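You operate a simulated robot arm through the tools that you are given. There is no shell and no other tool. Be economical: measure what you need, move in short steps, check, and stop when the job is done.

You run a simulated two-armed robot. Do the job below in one go: nothing can be reset, and whatever is moved stays where it is left.

## Task
Give the filter jug fresh cold water and turn its dial back to 1.
Fine: tip the old water into the sink first; about 400 ml from the tap; tap off; jug back where it stood. Set down upright: filter jug.
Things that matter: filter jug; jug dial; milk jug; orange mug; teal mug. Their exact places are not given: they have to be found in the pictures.

It is judged by the outcome, as a careful person would: the job done as asked, and still so three seconds after it is handed in. It fails if anything else is knocked over, pushed out of place, dropped, spilled or broken.

## Robot
Two 7-joint arms with two-finger parallel grippers on one trunk, on a base that drives. Base frame: it is fixed to the floor where the robot stands at the start and does not move with it; the origin is under the middle of the robot, x ahead of it, y to its left, z up. Units: cm, rad, N and s.
The left shoulder is at the start at [5, 16.8, 120.7], the right one opposite. With the tool pointing down near the work surface each hand reaches from about 22 to 66 cm from the robot's upright axis, wherever it stands, measured 20 degrees to its own side. Places, roughly: jug dial [50, 0, 110]; milk jug (12x7x10 cm) [90, 40, 100]; orange mug (12x9x10 cm) [80, 20, 100]; teal mug (12x9x10 cm) [80, 30, 100]. Payload 1.57 kg a hand.
Tool frame (each hand has its own): the origin (TCP) lies between the finger pads and is the grasp point; the fingertips stand 3 cm ahead of it; z points along the fingers, y is the line along which they close. Largest opening 8 cm; finger width 1.7, thickness 1.2; the body of the gripper, 4 by 8.2 cm, starts 8 cm behind the TCP.
Orientation is told as [roll, pitch, yaw] about the base's x, y, z axes, in that order, counted from this pose: with the fingers straight down and closing along the base's y, the tool's x points along the base's -x, its y along +y and its z along -z.

## Interface
- The arms move only by the tool jog_arm. It takes "left_series", "right_series" or both (then of equal length, played together; a hand with none holds still); each is a list of rows, each a list of 7 numbers: the finger opening in cm, from 0 to 8, then the shift along the tool's x, y, z in units of 150 mm (1.0 is 150 mm), then the turn, a rotation vector about the tool's x, y, z in units of 180 degrees (1.0 is 180 degrees). In form: [[gripper, tx, ty, tz, ax, ay, az], ...]. A call has 1 to 20 rows; each row is the pose to reach, as a shift and turn from the pose commanded when the call began, along the tool's axes at that moment. A call with a number of a shift or a turn outside -1 to 1 is refused whole. Rows are played at 5 a second. More than 5 cm and 0.15 rad between two rows, or a gripper value outside its range, and nothing of the call is played. Where a pose cannot be reached the arm comes as near as it can. A force on the tool above 40 N (or 10 N above the force at the start of the call, whichever is more), or a blocked arm, ends the call early, and 0.2 s more pass. The fingers move at their own pace (about 4.5 cm/s each) and stop on an object; they squeeze with about 20 N. The grip force told is the motor's: it shows also when the fingers shut on nothing. Time passes only in rows, and 0.2 s behind the last, so rows that repeat a pose let the fingers close. The reply holds the time, the measured pose of the TCP, the force on the tool along the base axes, the opening and the grip force, in the units named above and with some noise, with the torque about the TCP (base axes, N m) and any sound that the robot's microphone picked up.
- Cameras (640 x 400 px; columns grow to the right, rows downward): "scene" is now at [13.23, -0.96, 144.4]; the picture's right is [-0.13, -0.99, 0.00], its down [-0.31, 0.04, -0.95] and it looks along [0.94, -0.13, -0.31] (base axes); focal length 214 px, centre (320, 200). "left" rides on the left gripper at [7.2, 0.7, -12.2] in its tool frame; the picture's right is [-0.09, 1.00, 0.00], its down [-0.84, -0.08, -0.54] and it looks along [-0.54, -0.05, 0.84] (tool axes); focal length 238 px, centre (320, 200). "right" rides on the right gripper at [7.2, -0.7, -12.2] in its tool frame; the picture's right is [0.09, 1.00, 0.00], its down [-0.84, 0.08, -0.54] and it looks along [-0.54, 0.05, 0.84] (tool axes); focal length 238 px, centre (320, 200).
- camera(camera): a new picture of that camera. No time passes.
- raise_lower(by): slides the trunk up (or, below 0, down) by that many cm; the arms and the scene camera ride with it, the base frame stays. It gives what a move gives, with no picture.
- steer(legs): drives the robot by 1 to 6 legs, each [ahead, left, turn to the left] in cm, cm and rad, along the robot's own axes; the way and the turn of a leg run together, so that a leg with both is an arc; at most 150 cm and 3.142 rad a leg. The arms and the cameras ride along, it lands a little off, and it stops where it bumps. It gives what a move gives.
- aim_head(pan, tilt): turns the head with the scene camera to pan (to the left, within 1.396 rad either way) and tilt (down, from -0.506 to 1.204), counted from straight ahead of the robot. It gives what a move gives.
- probe_pixels(camera, pixels): there is no depth. For up to 12 entries [column, row, z] of the newest picture of that camera ("zoom" is the newest enlarged one), the place [x, y] in the base frame at which the ray of that pixel passes the height z, good to about 0.2 cm. No time passes.
- inspect(camera, box): a new picture of the part [left, top, right, bottom] of that camera's present view, enlarged. No time passes.
- finish_job(): hands the job in; it is judged then, once.

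Keep the steps short. Do not move on a guess: measure, check each grasp and each placing, and mend mistakes. In all there are 80 turns and 70 pictures (those below and enlarged ones count). Leave the grippers open and the arms clear of the work at the hand-in unless told otherwise, and finish with a single line.

The tools are called after "Request:" as name(argument=value, ...) on one line, values as JSON. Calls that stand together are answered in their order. jog_arm: Moves the arms, as the interface text tells. Its arguments: {"type":"object","properties":{"left_series":{"type":"array","items":{"type":"array","items":{"type":"number"}}},"right_series":{"type":"array","items":{"type":"array","items":{"type":"number"}}}},"required":[]} The other tools are called the same way: raise_lower (by) slides the trunk up or down; steer (legs) drives the base; aim_head (pan, tilt) turns the head that bears the scene camera; camera (camera) takes a picture; probe_pixels (camera, pixels) gives the place at which the rays of pixels pass given heights; inspect (camera, box) takes an enlarged picture of a part of a camera's view; finish_job () hands the job in.

At the start:

```text
clock: 0.0
left_ee_pos: [28.08, 4.66, 141.48]
left_ee_rot: [-0.003, 0.001, 0.0]
left_force: [0.1, -0.3, -0.2]
left_ft_torque: [0.03, 0.01, 0.02]
left_width: 7.99
left_finger_force: 0.0
right_ee_pos: [32.37, -25.45, 135.83]
right_ee_rot: [0.002, -0.002, -0.001]
right_force: [-0.7, -0.6, 0.0]
right_ft_torque: [-0.02, -0.01, 0.0]
right_width: 7.98
right_finger_force: 0.0
trunk travel left (down, up): [-37.5, 6.8]
robot x, y, heading: [-0.02, -0.14, 0.001]
head pan, tilt: [-0.133, 0.318]
```

scene: 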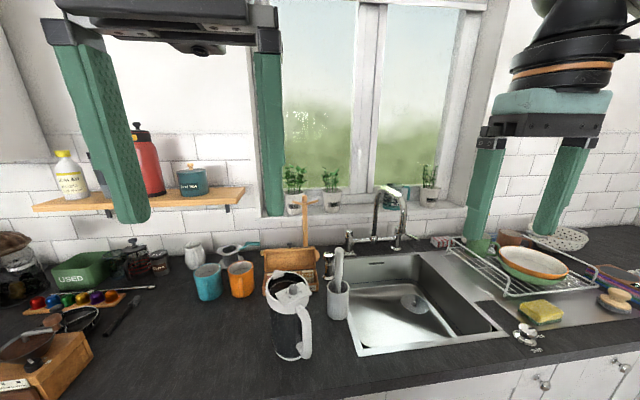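
right: 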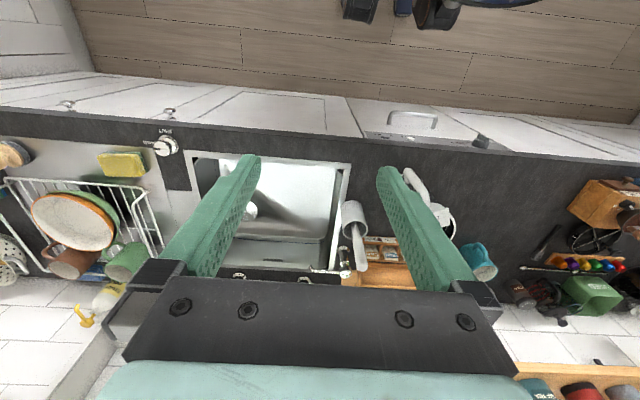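
left: 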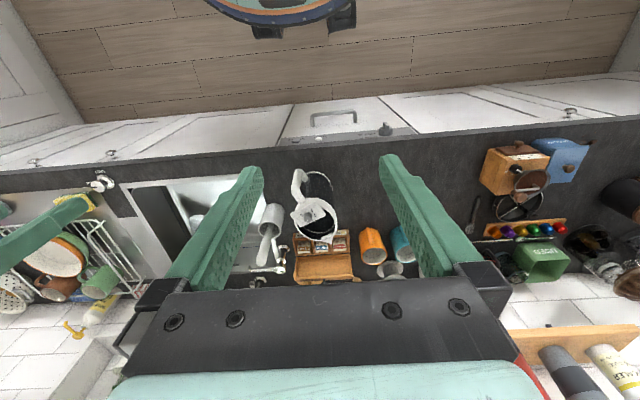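

I see the filter jug near (290,315) with its handle to the right, and the sink to the right with a tap at (385,215). I'll take closer looks first.

Request:
inspect(camera="scene", box=[230, 240, 390, 370])

Request:
inspect(camera="scene", box=[320, 170, 480, 270])

Request:
inspect(camera="left", box=[250, 150, 370, 260])

```text
3.08 times, centred on (310, 305) of scene
```

zoom: 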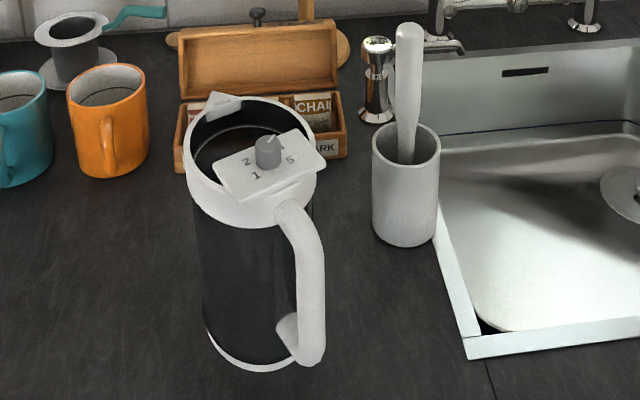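

```text
4.00 times, centred on (400, 220) of scene
```

zoom: 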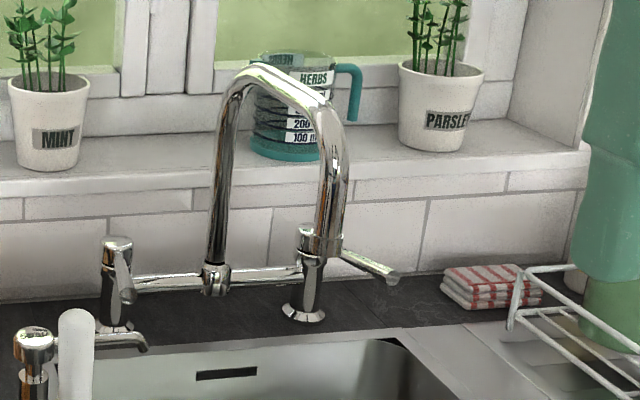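

```text
3.64 times, centred on (310, 205) of left
```

zoom: 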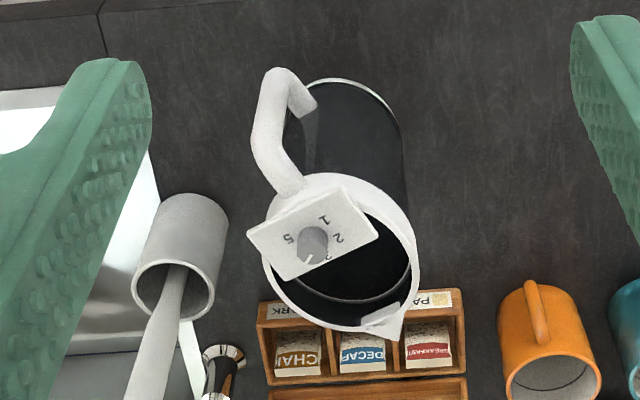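

Now I triangulate the counter height with the sink's near-left corner, and probe jug points at several heights.

Request:
probe_pixels(camera="scene", pixels=[[358, 357, 85], [358, 357, 90], [358, 357, 95], [297, 293, 108], [297, 293, 112], [297, 293, 116], [290, 360, 90], [386, 183, 120], [386, 183, 130]])

Request:
probe_pixels(camera="right", pixels=[[352, 163, 85], [352, 163, 90], [352, 163, 95]])

Request:
probe_pixels(camera="left", pixels=[[308, 217, 108], [308, 217, 112], [308, 217, 116], [122, 190, 85], [122, 190, 90], [122, 190, 95]])

```text
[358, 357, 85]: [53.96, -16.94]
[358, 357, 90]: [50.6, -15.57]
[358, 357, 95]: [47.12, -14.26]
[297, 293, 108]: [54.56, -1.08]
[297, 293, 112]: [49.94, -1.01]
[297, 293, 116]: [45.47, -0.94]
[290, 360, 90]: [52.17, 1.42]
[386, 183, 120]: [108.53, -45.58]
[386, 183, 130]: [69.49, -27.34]
```

```text
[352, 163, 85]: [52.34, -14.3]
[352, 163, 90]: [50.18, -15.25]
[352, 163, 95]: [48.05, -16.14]
```

```text
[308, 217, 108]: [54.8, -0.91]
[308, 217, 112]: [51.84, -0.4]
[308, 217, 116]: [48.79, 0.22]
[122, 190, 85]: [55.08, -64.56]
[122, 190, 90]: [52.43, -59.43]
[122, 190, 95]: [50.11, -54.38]
```

Counter is about z 90.5, and the dial knob about [54.7,-1,108]. I'll tilt the head for a clearer view of the jug, sink and tap.

Request:
aim_head(pan=-0.35, tilt=0.6)

Request:
camera(camera="scene")

Request:
inspect(camera="scene", box=[160, 150, 290, 240])

Request:
inspect(camera="right", box=[180, 140, 380, 300])

```text
clock: 0.8
left_ee_pos: [28.08, 4.69, 141.47]
left_ee_rot: [-0.001, 0.001, 0.0]
left_force: [-0.6, 0.3, 1.0]
left_ft_torque: [-0.03, -0.02, 0.0]
left_width: 8.01
left_finger_force: 0.1
right_ee_pos: [32.25, -25.4, 135.88]
right_ee_rot: [0.003, -0.002, -0.003]
right_force: [-0.4, 0.2, 1.3]
right_ft_torque: [0.0, -0.01, -0.02]
right_width: 8.02
right_finger_force: 0.1
trunk travel left (down, up): [-37.5, 6.8]
robot x, y, heading: [-0.16, -0.1, 0.003]
head pan, tilt: [-0.351, 0.6]
```

```text
63 pictures are left
```

scene: 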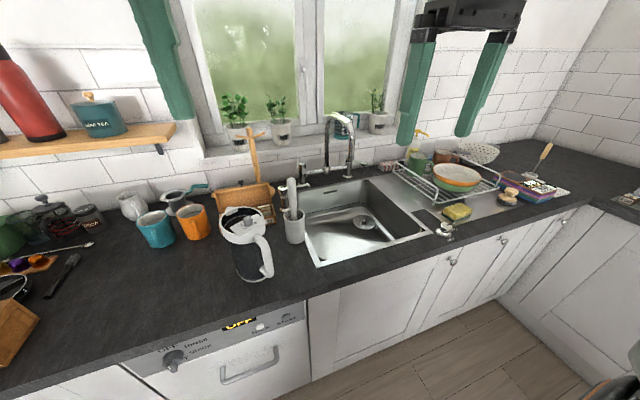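

```text
4.44 times, centred on (225, 195) of scene
```

zoom: 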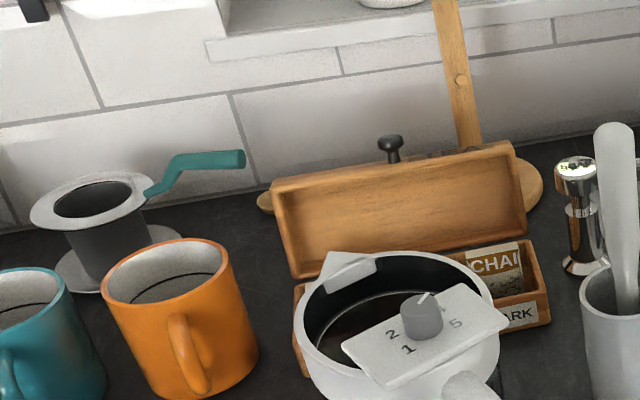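

```text
2.50 times, centred on (280, 220) of right
```

zoom: 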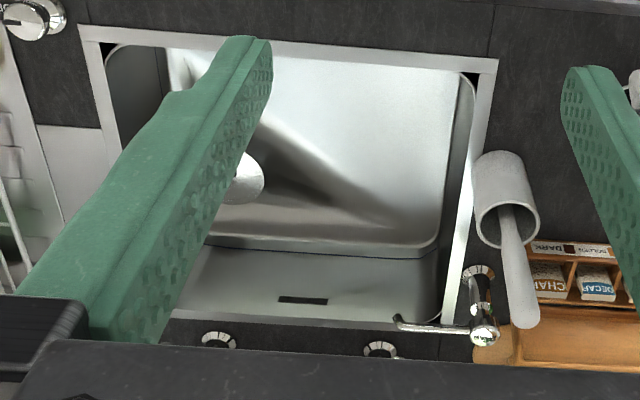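

I'll zoom on the chrome post, the main tap levers, and the small knob near (447,230).

Request:
inspect(camera="scene", box=[275, 160, 325, 200])

Request:
inspect(camera="scene", box=[290, 105, 390, 190])

Request:
inspect(camera="scene", box=[210, 195, 290, 285])

Request:
inspect(camera="right", box=[130, 120, 200, 170])

```text
10.00 times, centred on (300, 180) of scene
```

zoom: 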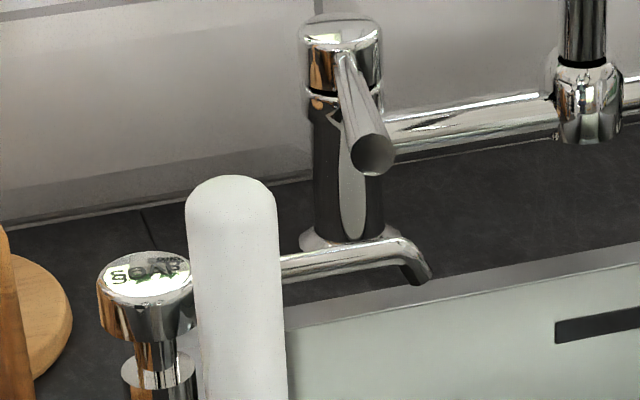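

```text
4.71 times, centred on (340, 148) of scene
```

zoom: 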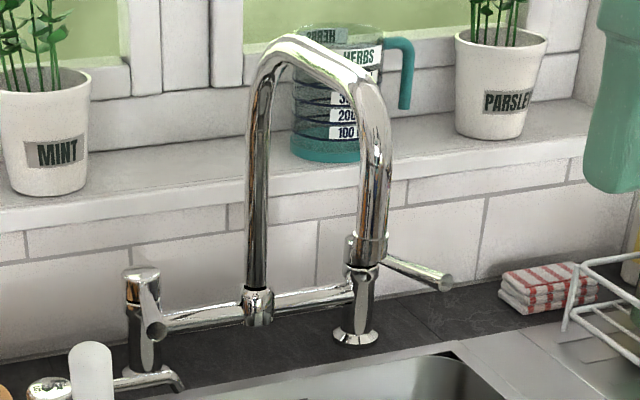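

```text
4.44 times, centred on (250, 240) of scene
```

zoom: 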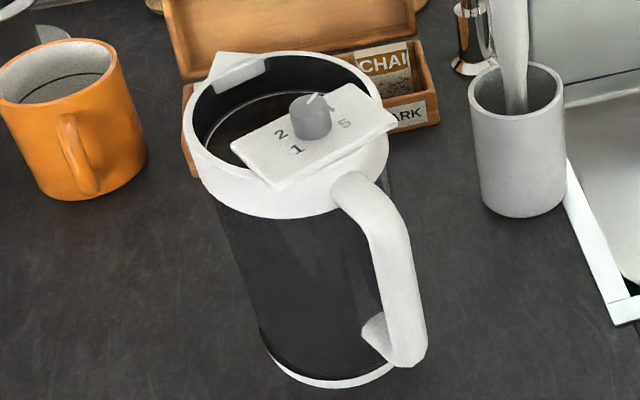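

```text
8.00 times, centred on (165, 145) of right
```

zoom: 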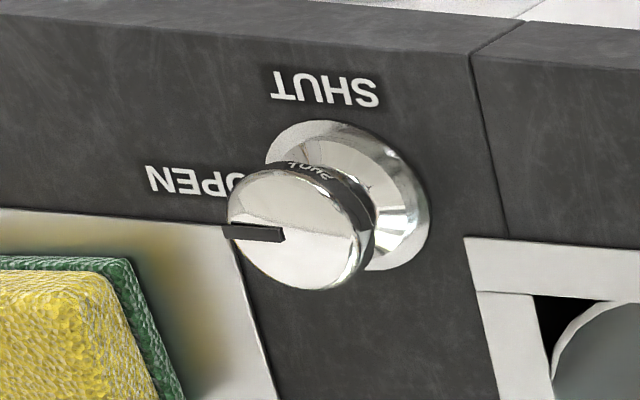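

The drain knob stands at OPEN, and the small post is a soap dispenser. The dial's mark points near 4. I need to see the tap closer, so the right hand goes 15 cm ahead with its fingers pitched forward.

Request:
jog_arm(right_series=[[8, -0.25, 0, 0, 0, -0.045, 0], [8, -0.5, 0, 0, 0, -0.09, 0], [8, -0.75, 0, 0, 0, -0.135, 0], [8, -0.9, 0, 0, 0, -0.18, 0], [8, -0.9, 0, 0, 0, -0.2, 0]])

Request:
camera(camera="right")

Request:
camera(camera="scene")

```text
clock: 2.0
left_ee_pos: [27.98, 4.67, 141.49]
left_ee_rot: [-0.001, 0.001, -0.001]
left_force: [0.7, -0.1, 0.8]
left_ft_torque: [-0.02, 0.02, -0.03]
left_width: 8.04
left_finger_force: 0.0
right_ee_pos: [45.78, -25.55, 135.86]
right_ee_rot: [0.001, -0.633, -0.003]
right_force: [0.0, -0.5, 0.0]
right_ft_torque: [0.01, 0.0, 0.01]
right_width: 7.97
right_finger_force: 0.1
trunk travel left (down, up): [-37.5, 6.8]
robot x, y, heading: [-0.07, 0.38, 0.002]
head pan, tilt: [-0.351, 0.6]
```

```text
56 pictures are left
```

right: 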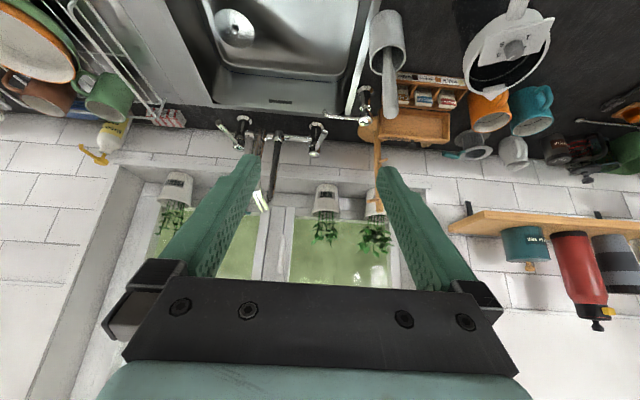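

```text
55 pictures are left
```

scene: 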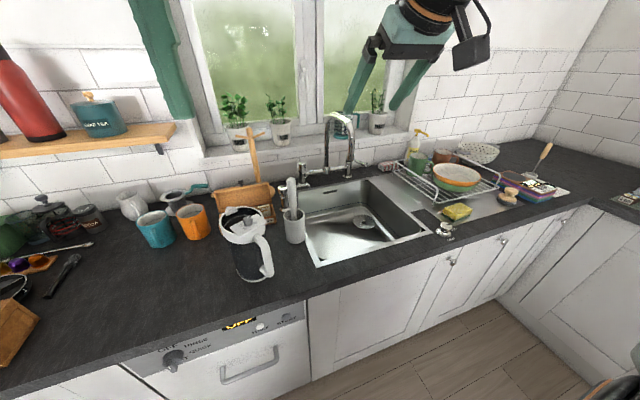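

Zoom in on the tap region in the right camera.

Request:
inspect(camera="right", box=[200, 80, 400, 220])

Request:
inspect(camera="right", box=[215, 105, 335, 165])

```text
2.86 times, centred on (300, 150) of right
```

zoom: 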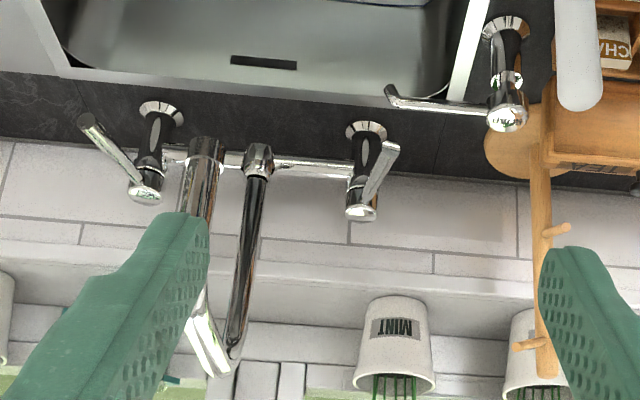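

```text
5.33 times, centred on (275, 135) of right
```

zoom: 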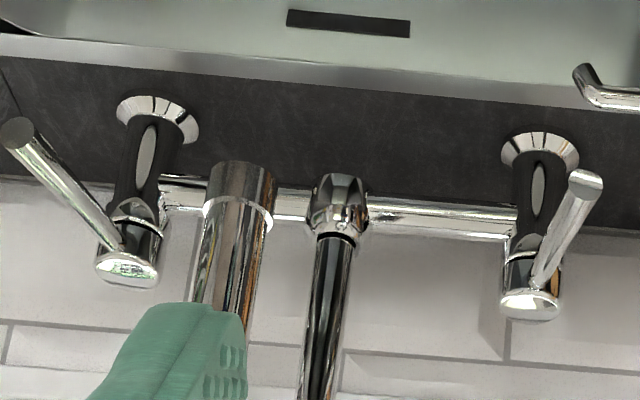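

Triangulating the tap: outlet, levers' tips and hubs, from both cameras.

Request:
probe_pixels(camera="right", pixels=[[261, 128.4, 98], [261, 128.4, 106], [217.8, 122, 94], [217.8, 122, 102], [324.7, 131.6, 94], [324.7, 131.6, 102], [314.4, 154.3, 96], [314.4, 154.3, 104], [244.4, 117.2, 90.5], [316, 125, 90.5], [239, 147.8, 96], [239, 147.8, 104]])

Request:
probe_pixels(camera="scene", pixels=[[350, 157.5, 98], [350, 157.5, 106], [366.5, 165.6, 94], [366.5, 165.6, 102], [305, 175.8, 94], [305, 175.8, 102], [302.2, 163.3, 96], [302.2, 163.3, 104], [347.5, 177, 90.5], [302, 182, 90.5]])

```text
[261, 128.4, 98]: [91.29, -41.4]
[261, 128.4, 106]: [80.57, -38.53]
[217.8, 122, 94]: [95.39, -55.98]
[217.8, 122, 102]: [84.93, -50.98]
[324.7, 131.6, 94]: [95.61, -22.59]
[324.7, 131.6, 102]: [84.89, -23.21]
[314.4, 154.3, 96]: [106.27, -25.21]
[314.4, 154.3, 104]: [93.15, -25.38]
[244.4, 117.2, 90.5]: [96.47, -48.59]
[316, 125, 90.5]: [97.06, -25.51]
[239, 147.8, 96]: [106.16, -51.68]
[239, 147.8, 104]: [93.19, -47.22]
```

```text
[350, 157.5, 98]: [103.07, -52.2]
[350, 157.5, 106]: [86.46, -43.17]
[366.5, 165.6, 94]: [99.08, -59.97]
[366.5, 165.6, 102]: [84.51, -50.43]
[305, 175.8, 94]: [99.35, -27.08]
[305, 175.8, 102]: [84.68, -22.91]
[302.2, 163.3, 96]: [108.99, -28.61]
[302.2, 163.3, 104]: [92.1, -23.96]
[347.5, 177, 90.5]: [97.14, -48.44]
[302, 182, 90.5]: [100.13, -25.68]
```

Findings: tap outlet at about [73,-36.5,112]. Levers are symmetric, with tips at [84.8,-50.7,102] and [84.8,-23.1,102]. Both are off. Now I measure the jug: rim, spout and handle points.

Request:
probe_pixels(camera="scene", pixels=[[219.1, 224.2, 107], [265.8, 228.7, 107], [243, 206, 107], [228, 207, 107], [256.8, 237.7, 106], [268, 252, 102], [270, 276, 94], [273, 262, 98], [252, 281, 90.5], [237, 270, 90.5], [293, 210, 90.5], [291, 180, 115]])

Request:
probe_pixels(camera="left", pixels=[[295, 199, 107], [336, 213, 107], [317, 234, 107], [327.5, 240, 107], [302, 199, 106], [292.5, 190, 102], [299.5, 170.5, 94], [293, 180, 98], [270, 215, 107]])

Request:
inspect(camera="left", box=[260, 150, 350, 250])

```text
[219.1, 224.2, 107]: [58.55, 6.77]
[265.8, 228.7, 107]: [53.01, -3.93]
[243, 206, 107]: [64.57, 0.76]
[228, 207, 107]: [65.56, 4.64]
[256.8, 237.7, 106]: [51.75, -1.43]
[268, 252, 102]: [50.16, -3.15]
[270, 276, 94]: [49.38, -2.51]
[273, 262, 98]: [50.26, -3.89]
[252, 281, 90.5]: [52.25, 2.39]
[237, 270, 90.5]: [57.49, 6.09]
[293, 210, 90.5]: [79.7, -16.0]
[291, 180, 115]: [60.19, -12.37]
```

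```text
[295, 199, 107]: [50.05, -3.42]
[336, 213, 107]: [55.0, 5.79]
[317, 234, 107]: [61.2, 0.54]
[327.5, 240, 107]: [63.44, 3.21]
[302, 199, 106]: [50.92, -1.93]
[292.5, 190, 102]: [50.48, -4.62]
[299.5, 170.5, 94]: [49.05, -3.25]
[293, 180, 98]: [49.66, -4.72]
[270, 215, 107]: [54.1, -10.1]
```

```text
4.00 times, centred on (305, 200) of left
```

zoom: 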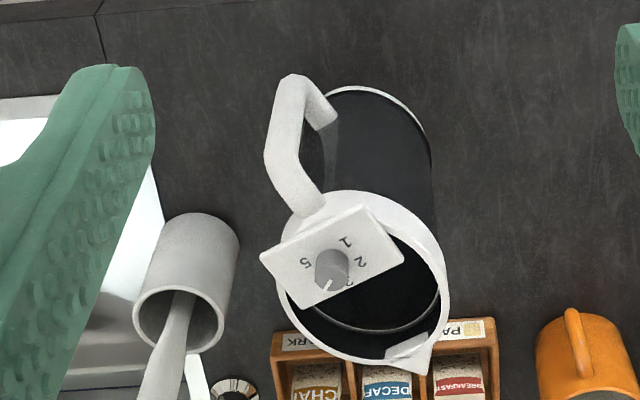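

I want a true overhead look at the jug to fix the handle direction, so the left hand moves over it, tilted so its camera looks straight down.

Request:
jog_arm(left_series=[[8, -0.3, -0.1, 0, 0, 0.045, 0], [8, -0.6, -0.2, 0, 0, 0.09, 0], [8, -0.9, -0.3, 0, 0, 0.135, 0], [8, -1, -0.35, 0, 0, 0.18, 0]])

Request:
jog_arm(left_series=[[8, -0.28, 0, -0.18, 0, 0, 0], [8, -0.5, 0, -0.32, 0, 0, 0]])

Request:
camera(camera="left")

Request:
inspect(camera="left", box=[255, 140, 395, 260])

```text
clock: 3.0
left_ee_pos: [34.61, 2.73, 130.02]
left_ee_rot: [-0.02, 0.493, -0.001]
left_force: [-1.0, 0.5, -0.1]
left_ft_torque: [0.0, 0.0, 0.0]
left_width: 7.99
left_finger_force: 0.1
left hand out of reach, approached as far as the arm can: row 1, 2, 3, 4
right_ee_pos: [45.8, -25.35, 135.92]
right_ee_rot: [0.003, -0.631, -0.003]
right_force: [-1.3, 0.2, -0.3]
right_ft_torque: [-0.01, 0.0, 0.0]
right_width: 8.0
right_finger_force: 0.0
trunk travel left (down, up): [-37.5, 6.8]
robot x, y, heading: [-0.18, -0.07, -0.001]
head pan, tilt: [-0.351, 0.6]
```

```text
clock: 3.6
left_ee_pos: [39.74, 3.74, 126.33]
left_ee_rot: [-0.022, 0.491, -0.002]
left_force: [-0.1, 0.7, -0.4]
left_ft_torque: [0.01, 0.04, -0.01]
left_width: 8.01
left_finger_force: 0.1
left hand out of reach, approached as far as the arm can: row 1, 2
right_ee_pos: [45.78, -25.55, 135.79]
right_ee_rot: [0.002, -0.629, -0.004]
right_force: [-1.0, -0.2, 0.3]
right_ft_torque: [0.02, 0.0, 0.02]
right_width: 8.0
right_finger_force: 0.0
trunk travel left (down, up): [-37.5, 6.8]
robot x, y, heading: [0.09, -0.03, -0.0]
head pan, tilt: [-0.351, 0.6]
```

```text
51 pictures are left
```

left: 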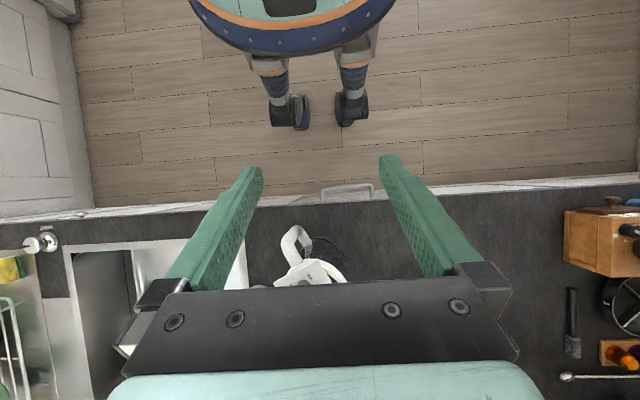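

```text
3.33 times, centred on (325, 200) of left
```

zoom: 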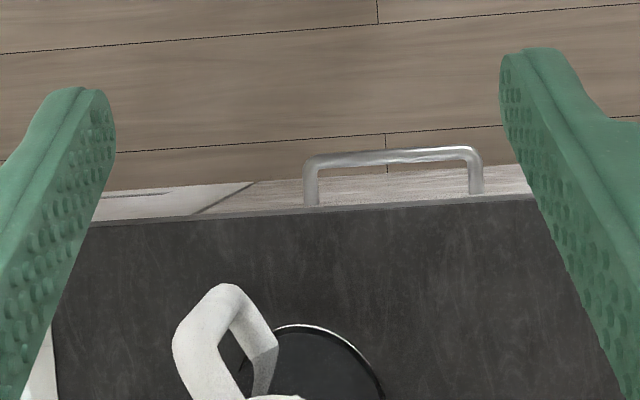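

The arm cannot reach that far tilted back, but there's floor space before the cabinets. I'll drive 12 cm ahead and look again.

Request:
steer(legs=[[12, 0, 0]])

Request:
camera(camera="left")

```text
clock: 4.8
left_ee_pos: [51.64, 3.63, 126.41]
left_ee_rot: [-0.022, 0.49, 0.0]
left_force: [0.7, 0.1, -0.3]
left_ft_torque: [-0.02, 0.02, -0.01]
left_width: 8.01
left_finger_force: 0.1
right_ee_pos: [57.72, -25.46, 135.72]
right_ee_rot: [0.003, -0.629, -0.005]
right_force: [0.5, 0.8, -0.2]
right_ft_torque: [-0.03, -0.03, 0.01]
right_width: 7.98
right_finger_force: 0.2
trunk travel left (down, up): [-37.5, 6.8]
robot x, y, heading: [11.72, -0.06, 0.002]
head pan, tilt: [-0.351, 0.6]
```

```text
49 pictures are left
```

left: 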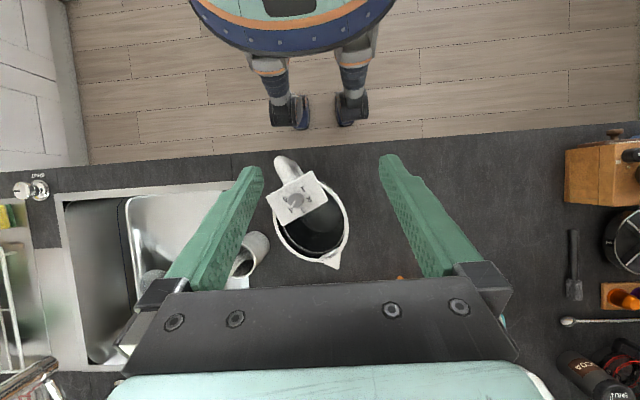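

Request:
inspect(camera="left", box=[250, 140, 370, 280])

Request:
inspect(camera="left", box=[262, 160, 332, 225])

```text
2.86 times, centred on (310, 210) of left
```

zoom: 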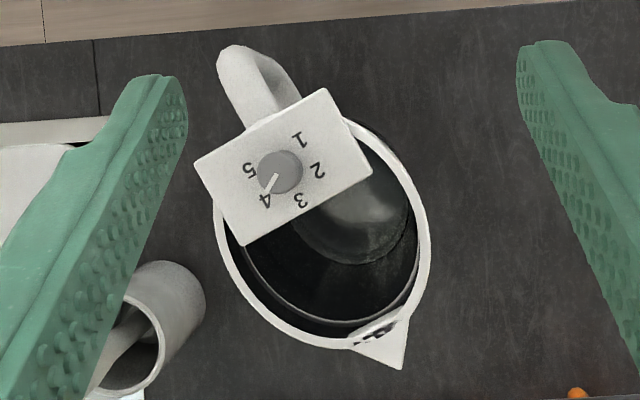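

```text
6.15 times, centred on (297, 192) of left
```

zoom: 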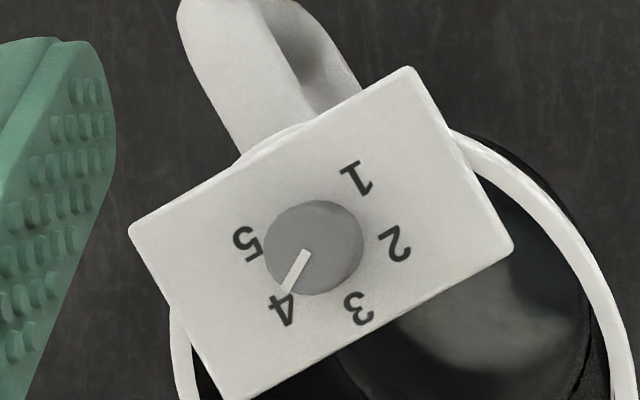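

Dial confirmed: pointer at 4, with 1 lying about 177° counter-clockwise (seen from above) through 3 and 2. I probe the jug in this overhead view.

Request:
probe_pixels(camera="left", pixels=[[299.5, 197, 108], [299.5, 197, 112], [338.7, 268.7, 107], [338.7, 268.7, 110], [273.3, 211.7, 108], [352, 218.7, 108], [282, 156.5, 104], [282, 156.5, 100], [276, 163, 100], [292.5, 158, 100], [312, 257, 108], [248, 250, 100]])

Request:
camera(camera="scene")

Request:
inspect(camera="scene", box=[190, 200, 310, 340])

```text
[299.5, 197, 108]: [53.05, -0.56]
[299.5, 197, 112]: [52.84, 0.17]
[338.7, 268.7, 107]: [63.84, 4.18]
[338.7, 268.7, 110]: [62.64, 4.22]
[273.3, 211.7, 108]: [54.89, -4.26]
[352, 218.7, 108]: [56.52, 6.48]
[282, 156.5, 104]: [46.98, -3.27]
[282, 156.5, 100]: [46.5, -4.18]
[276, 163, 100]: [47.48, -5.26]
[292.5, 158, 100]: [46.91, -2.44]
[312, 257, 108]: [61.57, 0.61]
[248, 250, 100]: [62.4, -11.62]
```

```text
46 pictures are left
```

scene: 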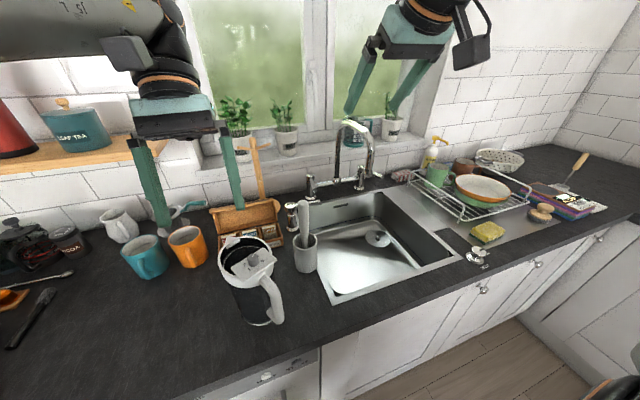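

```text
2.86 times, centred on (250, 270) of scene
```

zoom: 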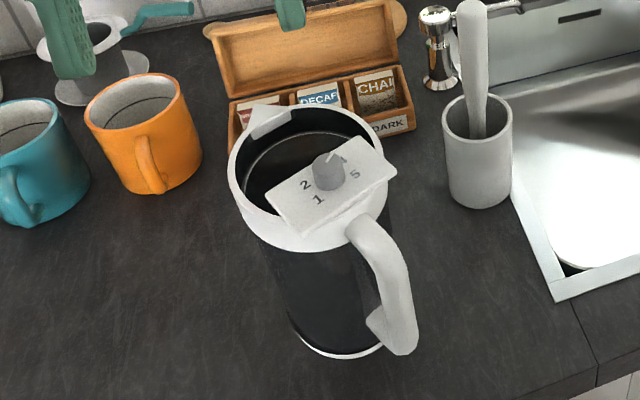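

Jug axis: centre ≈[55.7,1.1], handle toward azimuth 27° back-right, bar about 8.7 cm out. Now I check the tap hubs for hot/cold marks with the right camera, which is nearer now.

Request:
inspect(camera="right", box=[170, 90, 370, 220])

Request:
inspect(camera="scene", box=[290, 105, 400, 205])

```text
3.08 times, centred on (270, 155) of right
```

zoom: 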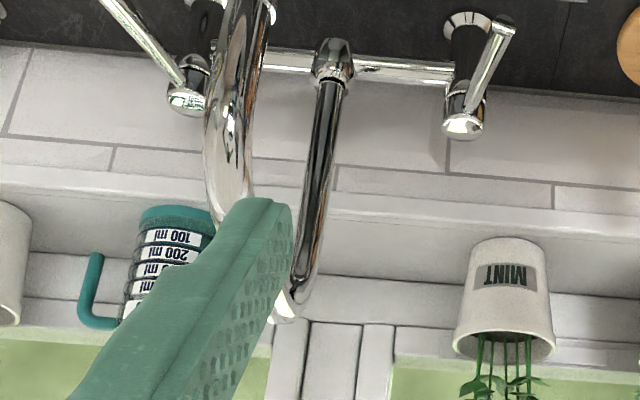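

```text
4.00 times, centred on (345, 155) of scene
```

zoom: 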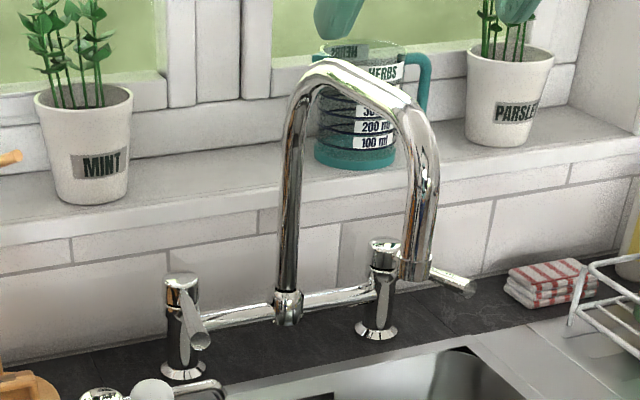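

Zoom on each hub top for marks.

Request:
inspect(camera="scene", box=[350, 156, 386, 180])

Request:
inspect(camera="scene", box=[296, 164, 328, 194])

Request:
inspect(camera="right", box=[210, 90, 240, 130])

Request:
inspect(camera="right", box=[302, 90, 336, 140])

```text
16.00 times, centred on (368, 168) of scene
```

zoom: 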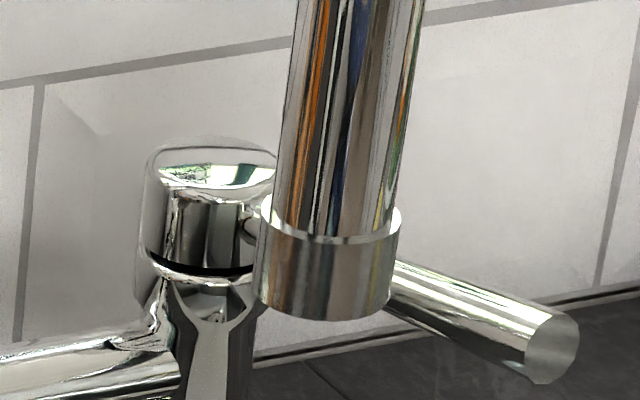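

```text
13.33 times, centred on (312, 179) of scene
```

zoom: 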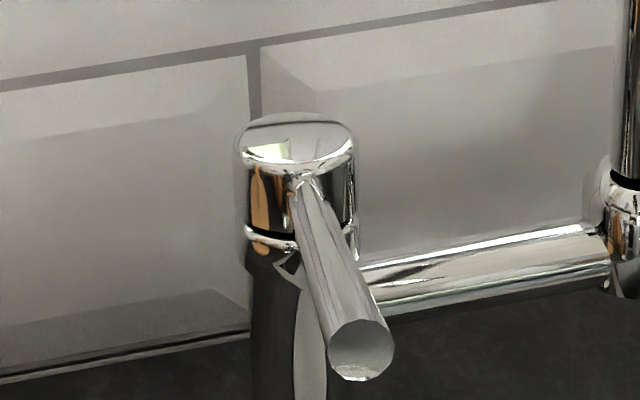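

```text
10.00 times, centred on (225, 110) of right
```

zoom: 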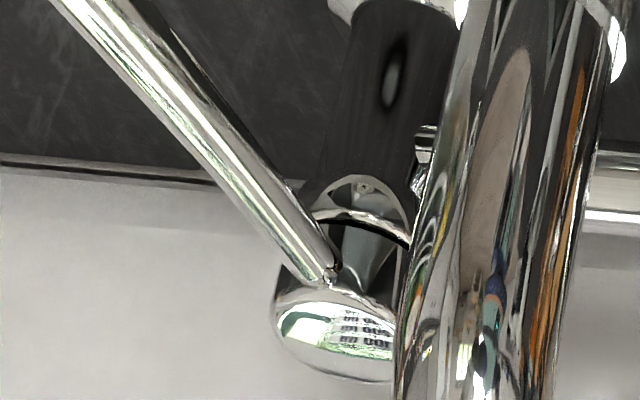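

```text
8.00 times, centred on (319, 115) of right
```

zoom: 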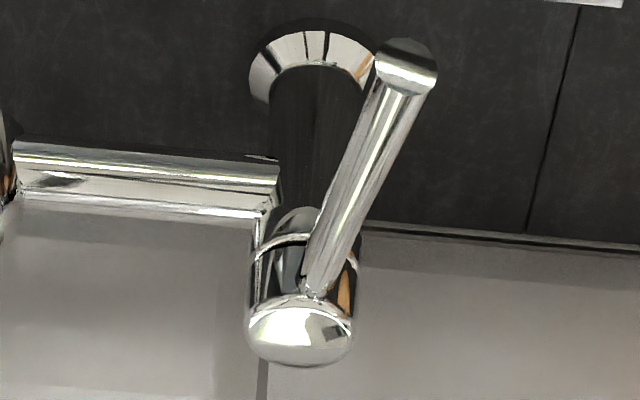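

No marks on the hubs, so by convention the right one is cold. First the dial: I bring the left hand upright above the knob, with a small first step to check the commanded pose.

Request:
jog_arm(left_series=[[8, 0, 0, 0, 0, -0.045, 0], [8, 0, 0, 0, 0, -0.09, 0], [8, 0, 0, 0, 0, -0.135, 0], [8, 0, 0, 0, 0, -0.157, 0]])

```text
clock: 5.8
left_ee_pos: [51.58, 3.8, 126.39]
left_ee_rot: [-0.019, -0.007, 0.012]
left_force: [-0.2, 0.7, -0.6]
left_ft_torque: [0.0, -0.01, 0.01]
left_width: 8.01
left_finger_force: 0.0
right_ee_pos: [57.64, -25.56, 135.64]
right_ee_rot: [0.002, -0.631, -0.005]
right_force: [-0.2, 0.4, 0.1]
right_ft_torque: [0.02, 0.05, -0.03]
right_width: 7.99
right_finger_force: 0.0
trunk travel left (down, up): [-37.5, 6.8]
robot x, y, heading: [11.96, 0.29, 0.0]
head pan, tilt: [-0.351, 0.6]
```

Commanded equals reached. Now over the knob at z 120 and yaw to about -1.5, ready for a half turn.

Request:
jog_arm(left_series=[[6, -0.03, -0.09, 0.05, 0, 0, 0.045], [6, -0.06, -0.18, 0.1, 0, 0, 0.09], [6, -0.093, -0.273, 0.15, 0, 0, 0.135], [6, -0.093, -0.273, 0.2, 0, 0, 0.18], [6, -0.093, -0.273, 0.25, 0, 0, 0.225], [6, -0.093, -0.273, 0.3, 0, 0, 0.27], [6, -0.093, -0.273, 0.35, 0, 0, 0.315], [6, -0.093, -0.273, 0.4, 0, 0, 0.36], [6, -0.093, -0.273, 0.4, 0, 0, 0.405], [6, -0.093, -0.273, 0.4, 0, 0, 0.45], [6, -0.093, -0.273, 0.4, 0, 0, 0.4775]])

Request:
camera(camera="left")

Request:
inspect(camera="scene", box=[190, 170, 310, 310])

```text
clock: 8.2
left_ee_pos: [46.46, -0.71, 118.99]
left_ee_rot: [0.005, -0.021, -1.487]
left_force: [-0.3, -0.8, -0.1]
left_ft_torque: [0.0, -0.01, 0.01]
left_width: 6.02
left_finger_force: 0.1
left hand out of reach, approached as far as the arm can: row 9, 10, 11
right_ee_pos: [57.62, -25.49, 135.79]
right_ee_rot: [0.002, -0.63, -0.003]
right_force: [0.0, -0.7, -0.3]
right_ft_torque: [-0.01, 0.0, 0.01]
right_width: 8.02
right_finger_force: 0.1
trunk travel left (down, up): [-37.5, 6.8]
robot x, y, heading: [11.53, -0.11, 0.001]
head pan, tilt: [-0.351, 0.6]
```

```text
38 pictures are left
```

left: 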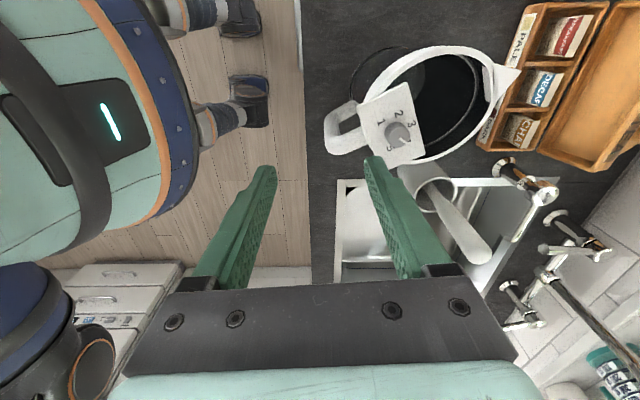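

```text
2.86 times, centred on (250, 240) of scene
```

zoom: 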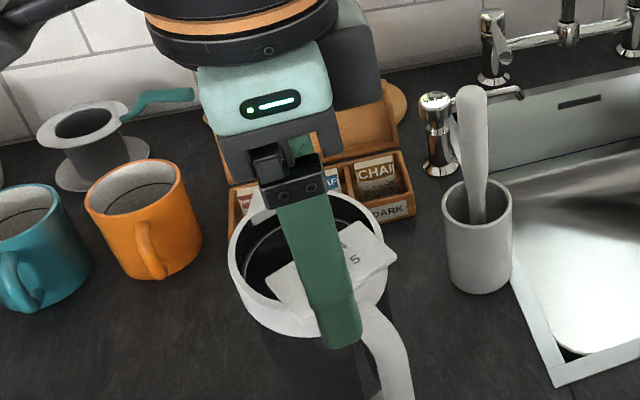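

Yaw -1.5 is beyond reach there; -1.1 was fine. I'll do two strokes of about 90° instead, starting from yaw -0.9 over the knob.

Request:
jog_arm(left_series=[[4.5, 0, 0.05, 0, 0, 0, -0.045], [4.5, 0, 0.1, 0, 0, 0, -0.09], [4.5, -0.005, 0.2, 0, 0, 0, -0.135], [4.5, -0.009, 0.32, 0, 0, 0, -0.187], [4.5, -0.009, 0.437, 0, 0, 0, -0.187]])

Request:
inspect(camera="left", box=[230, 100, 410, 240])

```text
refused: row 4 steps farther than a row can; nothing moved
```

```text
2.86 times, centred on (320, 170) of left
```

zoom: 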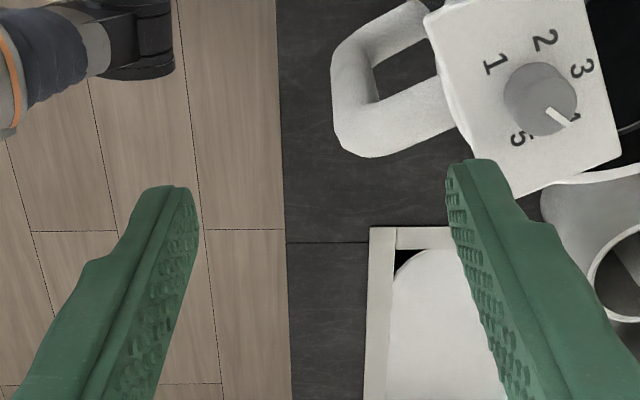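

The turn between rows was a bit too big; I'll resend with smaller steps.

Request:
jog_arm(left_series=[[4.5, 0, 0.05, 0, 0, 0, -0.045], [4.5, 0, 0.1, 0, 0, 0, -0.09], [4.5, -0.005, 0.2, 0, 0, 0, -0.135], [4.5, -0.009, 0.32, 0, 0, 0, -0.165], [4.5, -0.009, 0.437, 0, 0, 0, -0.187]])

Request:
inspect(camera="left", box=[230, 100, 410, 240])

```text
clock: 9.4
left_ee_pos: [53.01, -0.46, 118.96]
left_ee_rot: [-0.008, -0.017, -0.9]
left_force: [-0.4, -0.1, -0.4]
left_ft_torque: [0.02, 0.02, 0.01]
left_width: 4.51
left_finger_force: 0.1
right_ee_pos: [57.6, -25.6, 135.64]
right_ee_rot: [0.002, -0.632, -0.001]
right_force: [-0.2, -0.4, 0.2]
right_ft_torque: [-0.01, 0.02, 0.0]
right_width: 8.03
right_finger_force: 0.1
trunk travel left (down, up): [-37.5, 6.8]
robot x, y, heading: [11.84, -0.02, -0.002]
head pan, tilt: [-0.351, 0.6]
```

```text
2.86 times, centred on (320, 170) of left
```

zoom: 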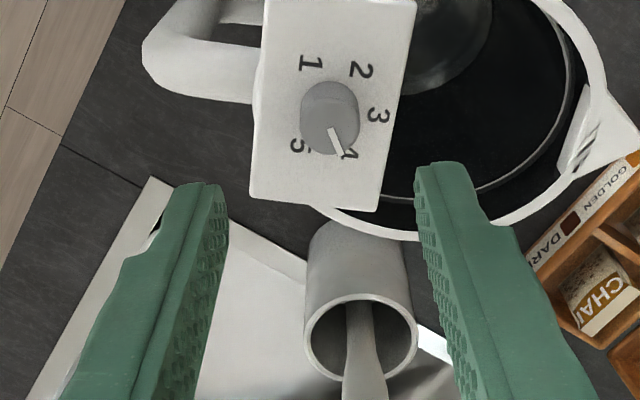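

The knob shows at left pixel (323.5,137.8); I probe it to verify alignment.

Request:
probe_pixels(camera="left", pixels=[[323.5, 137.8, 108], [323.5, 137.8, 109], [323.5, 137.8, 110], [323.5, 137.8, 111], [323.5, 137.8, 112]])

```text
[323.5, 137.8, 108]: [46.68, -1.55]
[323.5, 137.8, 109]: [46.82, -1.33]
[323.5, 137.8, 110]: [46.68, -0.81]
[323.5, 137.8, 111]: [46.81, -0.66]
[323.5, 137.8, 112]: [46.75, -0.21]
```

That used the older full picture; I probe in the zoom instead.

Request:
probe_pixels(camera="zoom", pixels=[[330, 110, 108], [330, 110, 109], [330, 110, 110], [330, 110, 111], [331, 96, 111], [331, 96, 112], [332, 120, 109]])

```text
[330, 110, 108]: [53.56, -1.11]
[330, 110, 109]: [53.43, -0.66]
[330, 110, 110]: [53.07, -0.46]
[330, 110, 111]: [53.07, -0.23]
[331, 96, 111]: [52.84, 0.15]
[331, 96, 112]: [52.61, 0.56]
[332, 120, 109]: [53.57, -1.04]
```

Aligned with the knob. Descend to TCP z 112 (tips ~109) and close.

Request:
jog_arm(left_series=[[4.5, 0, 0, 0.2, 0, 0, 0], [4.5, 0, 0, 0.36, 0, 0, 0], [4.5, 0, 0, 0.44, 0, 0, 0], [4.5, 0, 0, 0.467, 0, 0, 0], [1, 0, 0, 0.467, 0, 0, 0], [1, 0, 0, 0.467, 0, 0, 0], [1, 0, 0, 0.467, 0, 0, 0]])

Request:
inspect(camera="scene", box=[190, 170, 310, 310])

```text
clock: 10.8
left_ee_pos: [53.22, -0.52, 112.44]
left_ee_rot: [-0.005, -0.029, -0.897]
left_force: [-0.9, 2.8, 8.4]
left_ft_torque: [0.18, -0.02, 0.05]
left_width: 1.88
left_finger_force: 5.3
right_ee_pos: [57.61, -25.44, 135.81]
right_ee_rot: [0.0, -0.631, -0.001]
right_force: [1.0, -0.3, -0.2]
right_ft_torque: [-0.02, 0.0, 0.03]
right_width: 8.01
right_finger_force: 0.0
trunk travel left (down, up): [-37.5, 6.8]
robot x, y, heading: [12.07, -0.17, 0.003]
head pan, tilt: [-0.351, 0.6]
stopped in row 7 (left hand): the force on the tool passed its limit at 41 N (the readings are from after the stop); the commanded pose is now the measured one
```

```text
2.86 times, centred on (250, 240) of scene
```

zoom: 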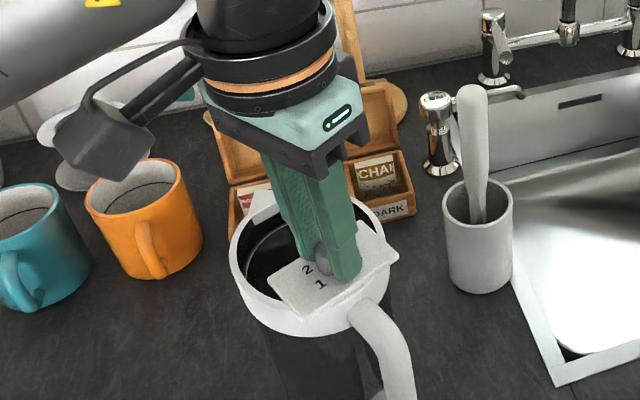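

The tips touch the plate and grip the knob (width 1.88). I ease up 0.3 cm and turn counter-clockwise 90°.

Request:
jog_arm(left_series=[[1, 0, 0, -0.02, 0, 0, 0], [1, 0, 0, -0.02, 0, 0, -0.045], [1, 0, 0, -0.02, 0, 0, -0.09], [1, 0, 0, -0.02, 0, 0, -0.135], [1, 0, 0, -0.02, 0, 0, -0.18], [1, 0, 0, -0.02, 0, 0, -0.225], [1, 0, 0, -0.02, 0, 0, -0.27], [1, 0, 0, -0.02, 0, 0, -0.315], [1, 0, 0, -0.02, 0, 0, -0.36], [1, 0, 0, -0.02, 0, 0, -0.405], [1, 0, 0, -0.02, 0, 0, -0.45], [1, 0, 0, -0.02, 0, 0, -0.49]])

Request:
inspect(camera="scene", box=[190, 170, 310, 310])

```text
clock: 13.4
left_ee_pos: [53.15, -0.57, 112.75]
left_ee_rot: [-0.03, 0.004, 0.645]
left_force: [1.1, 0.0, 1.6]
left_ft_torque: [0.3, -0.31, 0.0]
left_width: 1.77
left_finger_force: 20.0
right_ee_pos: [57.63, -25.54, 135.72]
right_ee_rot: [0.001, -0.629, -0.004]
right_force: [-0.3, 0.0, 0.0]
right_ft_torque: [0.03, 0.02, -0.01]
right_width: 7.99
right_finger_force: 0.2
trunk travel left (down, up): [-37.5, 6.8]
robot x, y, heading: [11.92, -0.69, -0.003]
head pan, tilt: [-0.351, 0.6]
```

```text
2.86 times, centred on (250, 240) of scene
```

zoom: 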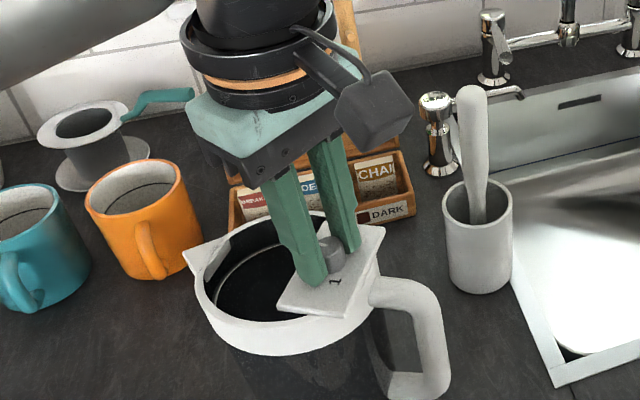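

The jug turned along with the stiff knob. I release, lift clear and look; the right hand must hold the handle while the left turns the dial.

Request:
jog_arm(left_series=[[4.5, 0, 0, 0, 0, 0, 0], [4.5, 0, 0, 0, 0, 0, 0], [4.5, 0, 0, -0.2, 0, 0, 0], [4.5, 0, 0, -0.5, 0, 0, 0], [6, 0.2, 0, -0.8, 0, 0, 0]])

Request:
camera(camera="left")

Request:
inspect(camera="left", box=[240, 110, 400, 240])

```text
refused: row 5 steps farther than a row can; nothing moved
```

```text
32 pictures are left
```

left: 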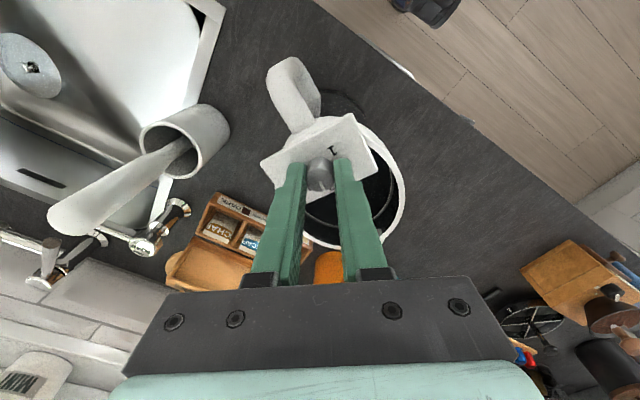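

```text
3.08 times, centred on (320, 175) of left
```

zoom: 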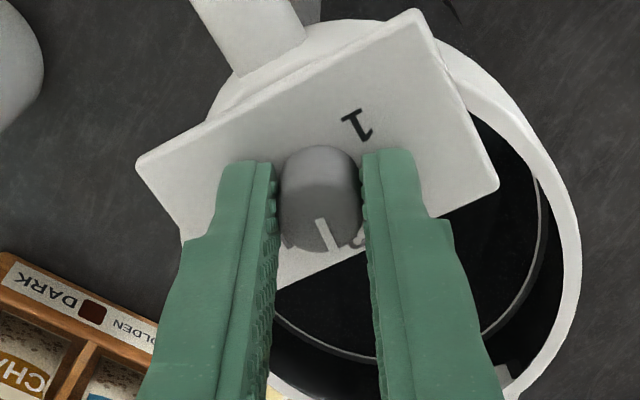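

The pointer now reads about 3, and the jug has turned maybe 35–40°. From this picture I probe the handle and plate edge to get the jug's present yaw, and open and raise the left hand.

Request:
probe_pixels(camera="left", pixels=[[281, 59, 103], [281, 59, 100], [268, 78, 104], [303, 66, 104], [351, 115, 109], [262, 163, 109], [378, 173, 109], [404, 185, 108], [321, 160, 110]])

Request:
jog_arm(left_series=[[4.5, 0, 0, 0, 0, 0, 0], [4.5, 0, 0, 0, 0, 0, 0], [4.5, 0, 0, -0.2, 0, 0, 0], [4.5, 0, 0, -0.5, 0, 0, 0], [4.5, 0, 0, -0.8, 0, 0, 0]])

Request:
camera(camera="left")

```text
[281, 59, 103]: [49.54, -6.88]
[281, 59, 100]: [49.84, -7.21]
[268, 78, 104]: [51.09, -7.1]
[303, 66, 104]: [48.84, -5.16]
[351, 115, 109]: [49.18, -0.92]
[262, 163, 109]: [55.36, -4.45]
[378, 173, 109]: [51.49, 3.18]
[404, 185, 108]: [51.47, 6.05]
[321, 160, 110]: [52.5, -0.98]
```

```text
clock: 14.6
left_ee_pos: [52.8, -0.28, 124.71]
left_ee_rot: [-0.029, 0.002, 0.64]
left_force: [-0.7, -0.4, 0.2]
left_ft_torque: [0.02, 0.03, 0.02]
left_width: 4.51
left_finger_force: 0.1
right_ee_pos: [57.58, -25.44, 135.71]
right_ee_rot: [0.001, -0.63, -0.003]
right_force: [0.5, 0.3, 0.5]
right_ft_torque: [0.0, -0.02, 0.02]
right_width: 7.97
right_finger_force: 0.0
trunk travel left (down, up): [-37.5, 6.8]
robot x, y, heading: [11.91, 0.09, -0.0]
head pan, tilt: [-0.351, 0.6]
```

```text
30 pictures are left
```

left: 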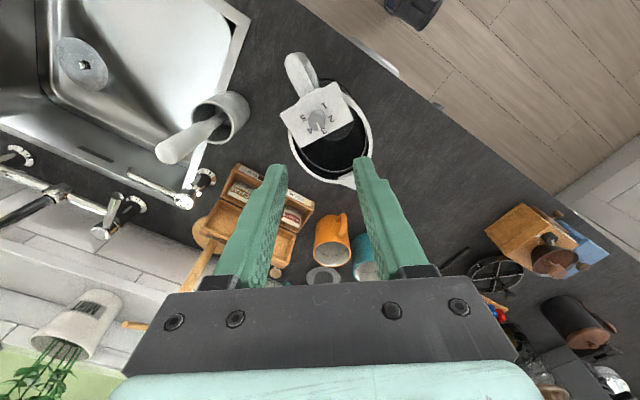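

Request:
probe_pixels(camera="left", pixels=[[296, 56, 104], [284, 66, 104], [309, 56, 104], [319, 121, 110], [349, 183, 109], [289, 145, 109], [373, 133, 109], [321, 180, 109]])

Request:
inspect(camera="left", box=[270, 40, 390, 195])

```text
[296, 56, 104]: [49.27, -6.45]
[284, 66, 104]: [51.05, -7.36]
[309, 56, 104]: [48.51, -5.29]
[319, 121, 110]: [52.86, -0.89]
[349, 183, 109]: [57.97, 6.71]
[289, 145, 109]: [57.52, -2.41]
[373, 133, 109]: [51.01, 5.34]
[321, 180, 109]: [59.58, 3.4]
```

```text
2.58 times, centred on (330, 118) of left
```

zoom: 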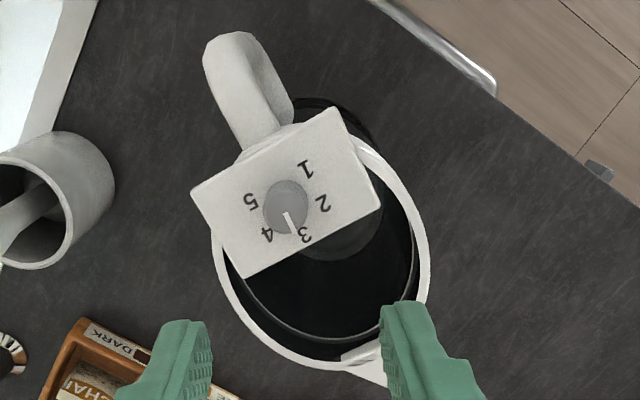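

Jug yaw is now ≈57° with centre [54.4,1.6]; handle bar ≈[49.8,-5.5]. Dial is at 3. The right hand will hold the handle with fingers tilted 45°. First part of the move: yaw by 1.0 rad while coming back and down.

Request:
jog_arm(right_series=[[8, 0.098, 0.033, 0.021, -0.0234, 0, -0.032], [8, 0.196, 0.067, 0.043, -0.0469, 0, -0.064], [8, 0.294, 0.1, 0.064, -0.0703, 0, -0.0964], [8, 0.392, 0.133, 0.085, -0.0937, 0, -0.1285], [8, 0.49, 0.167, 0.107, -0.1172, 0, -0.1606], [8, 0.588, 0.2, 0.128, -0.1406, 0, -0.1927], [8, 0.686, 0.233, 0.15, -0.164, 0, -0.2249], [8, 0.784, 0.267, 0.171, -0.1875, 0, -0.257]])

```text
clock: 16.4
left_ee_pos: [53.03, -0.24, 124.63]
left_ee_rot: [-0.029, 0.004, 0.642]
left_force: [0.8, 0.4, 0.5]
left_ft_torque: [-0.02, 0.01, -0.03]
left_width: 4.5
left_finger_force: 0.0
right_ee_pos: [49.74, -21.41, 126.85]
right_ee_rot: [-0.001, -0.632, 0.999]
right_force: [0.2, 0.2, -0.1]
right_ft_torque: [-0.01, -0.01, -0.03]
right_width: 7.98
right_finger_force: 0.1
trunk travel left (down, up): [-37.5, 6.8]
robot x, y, heading: [11.76, 0.14, -0.002]
head pan, tilt: [-0.351, 0.6]
```

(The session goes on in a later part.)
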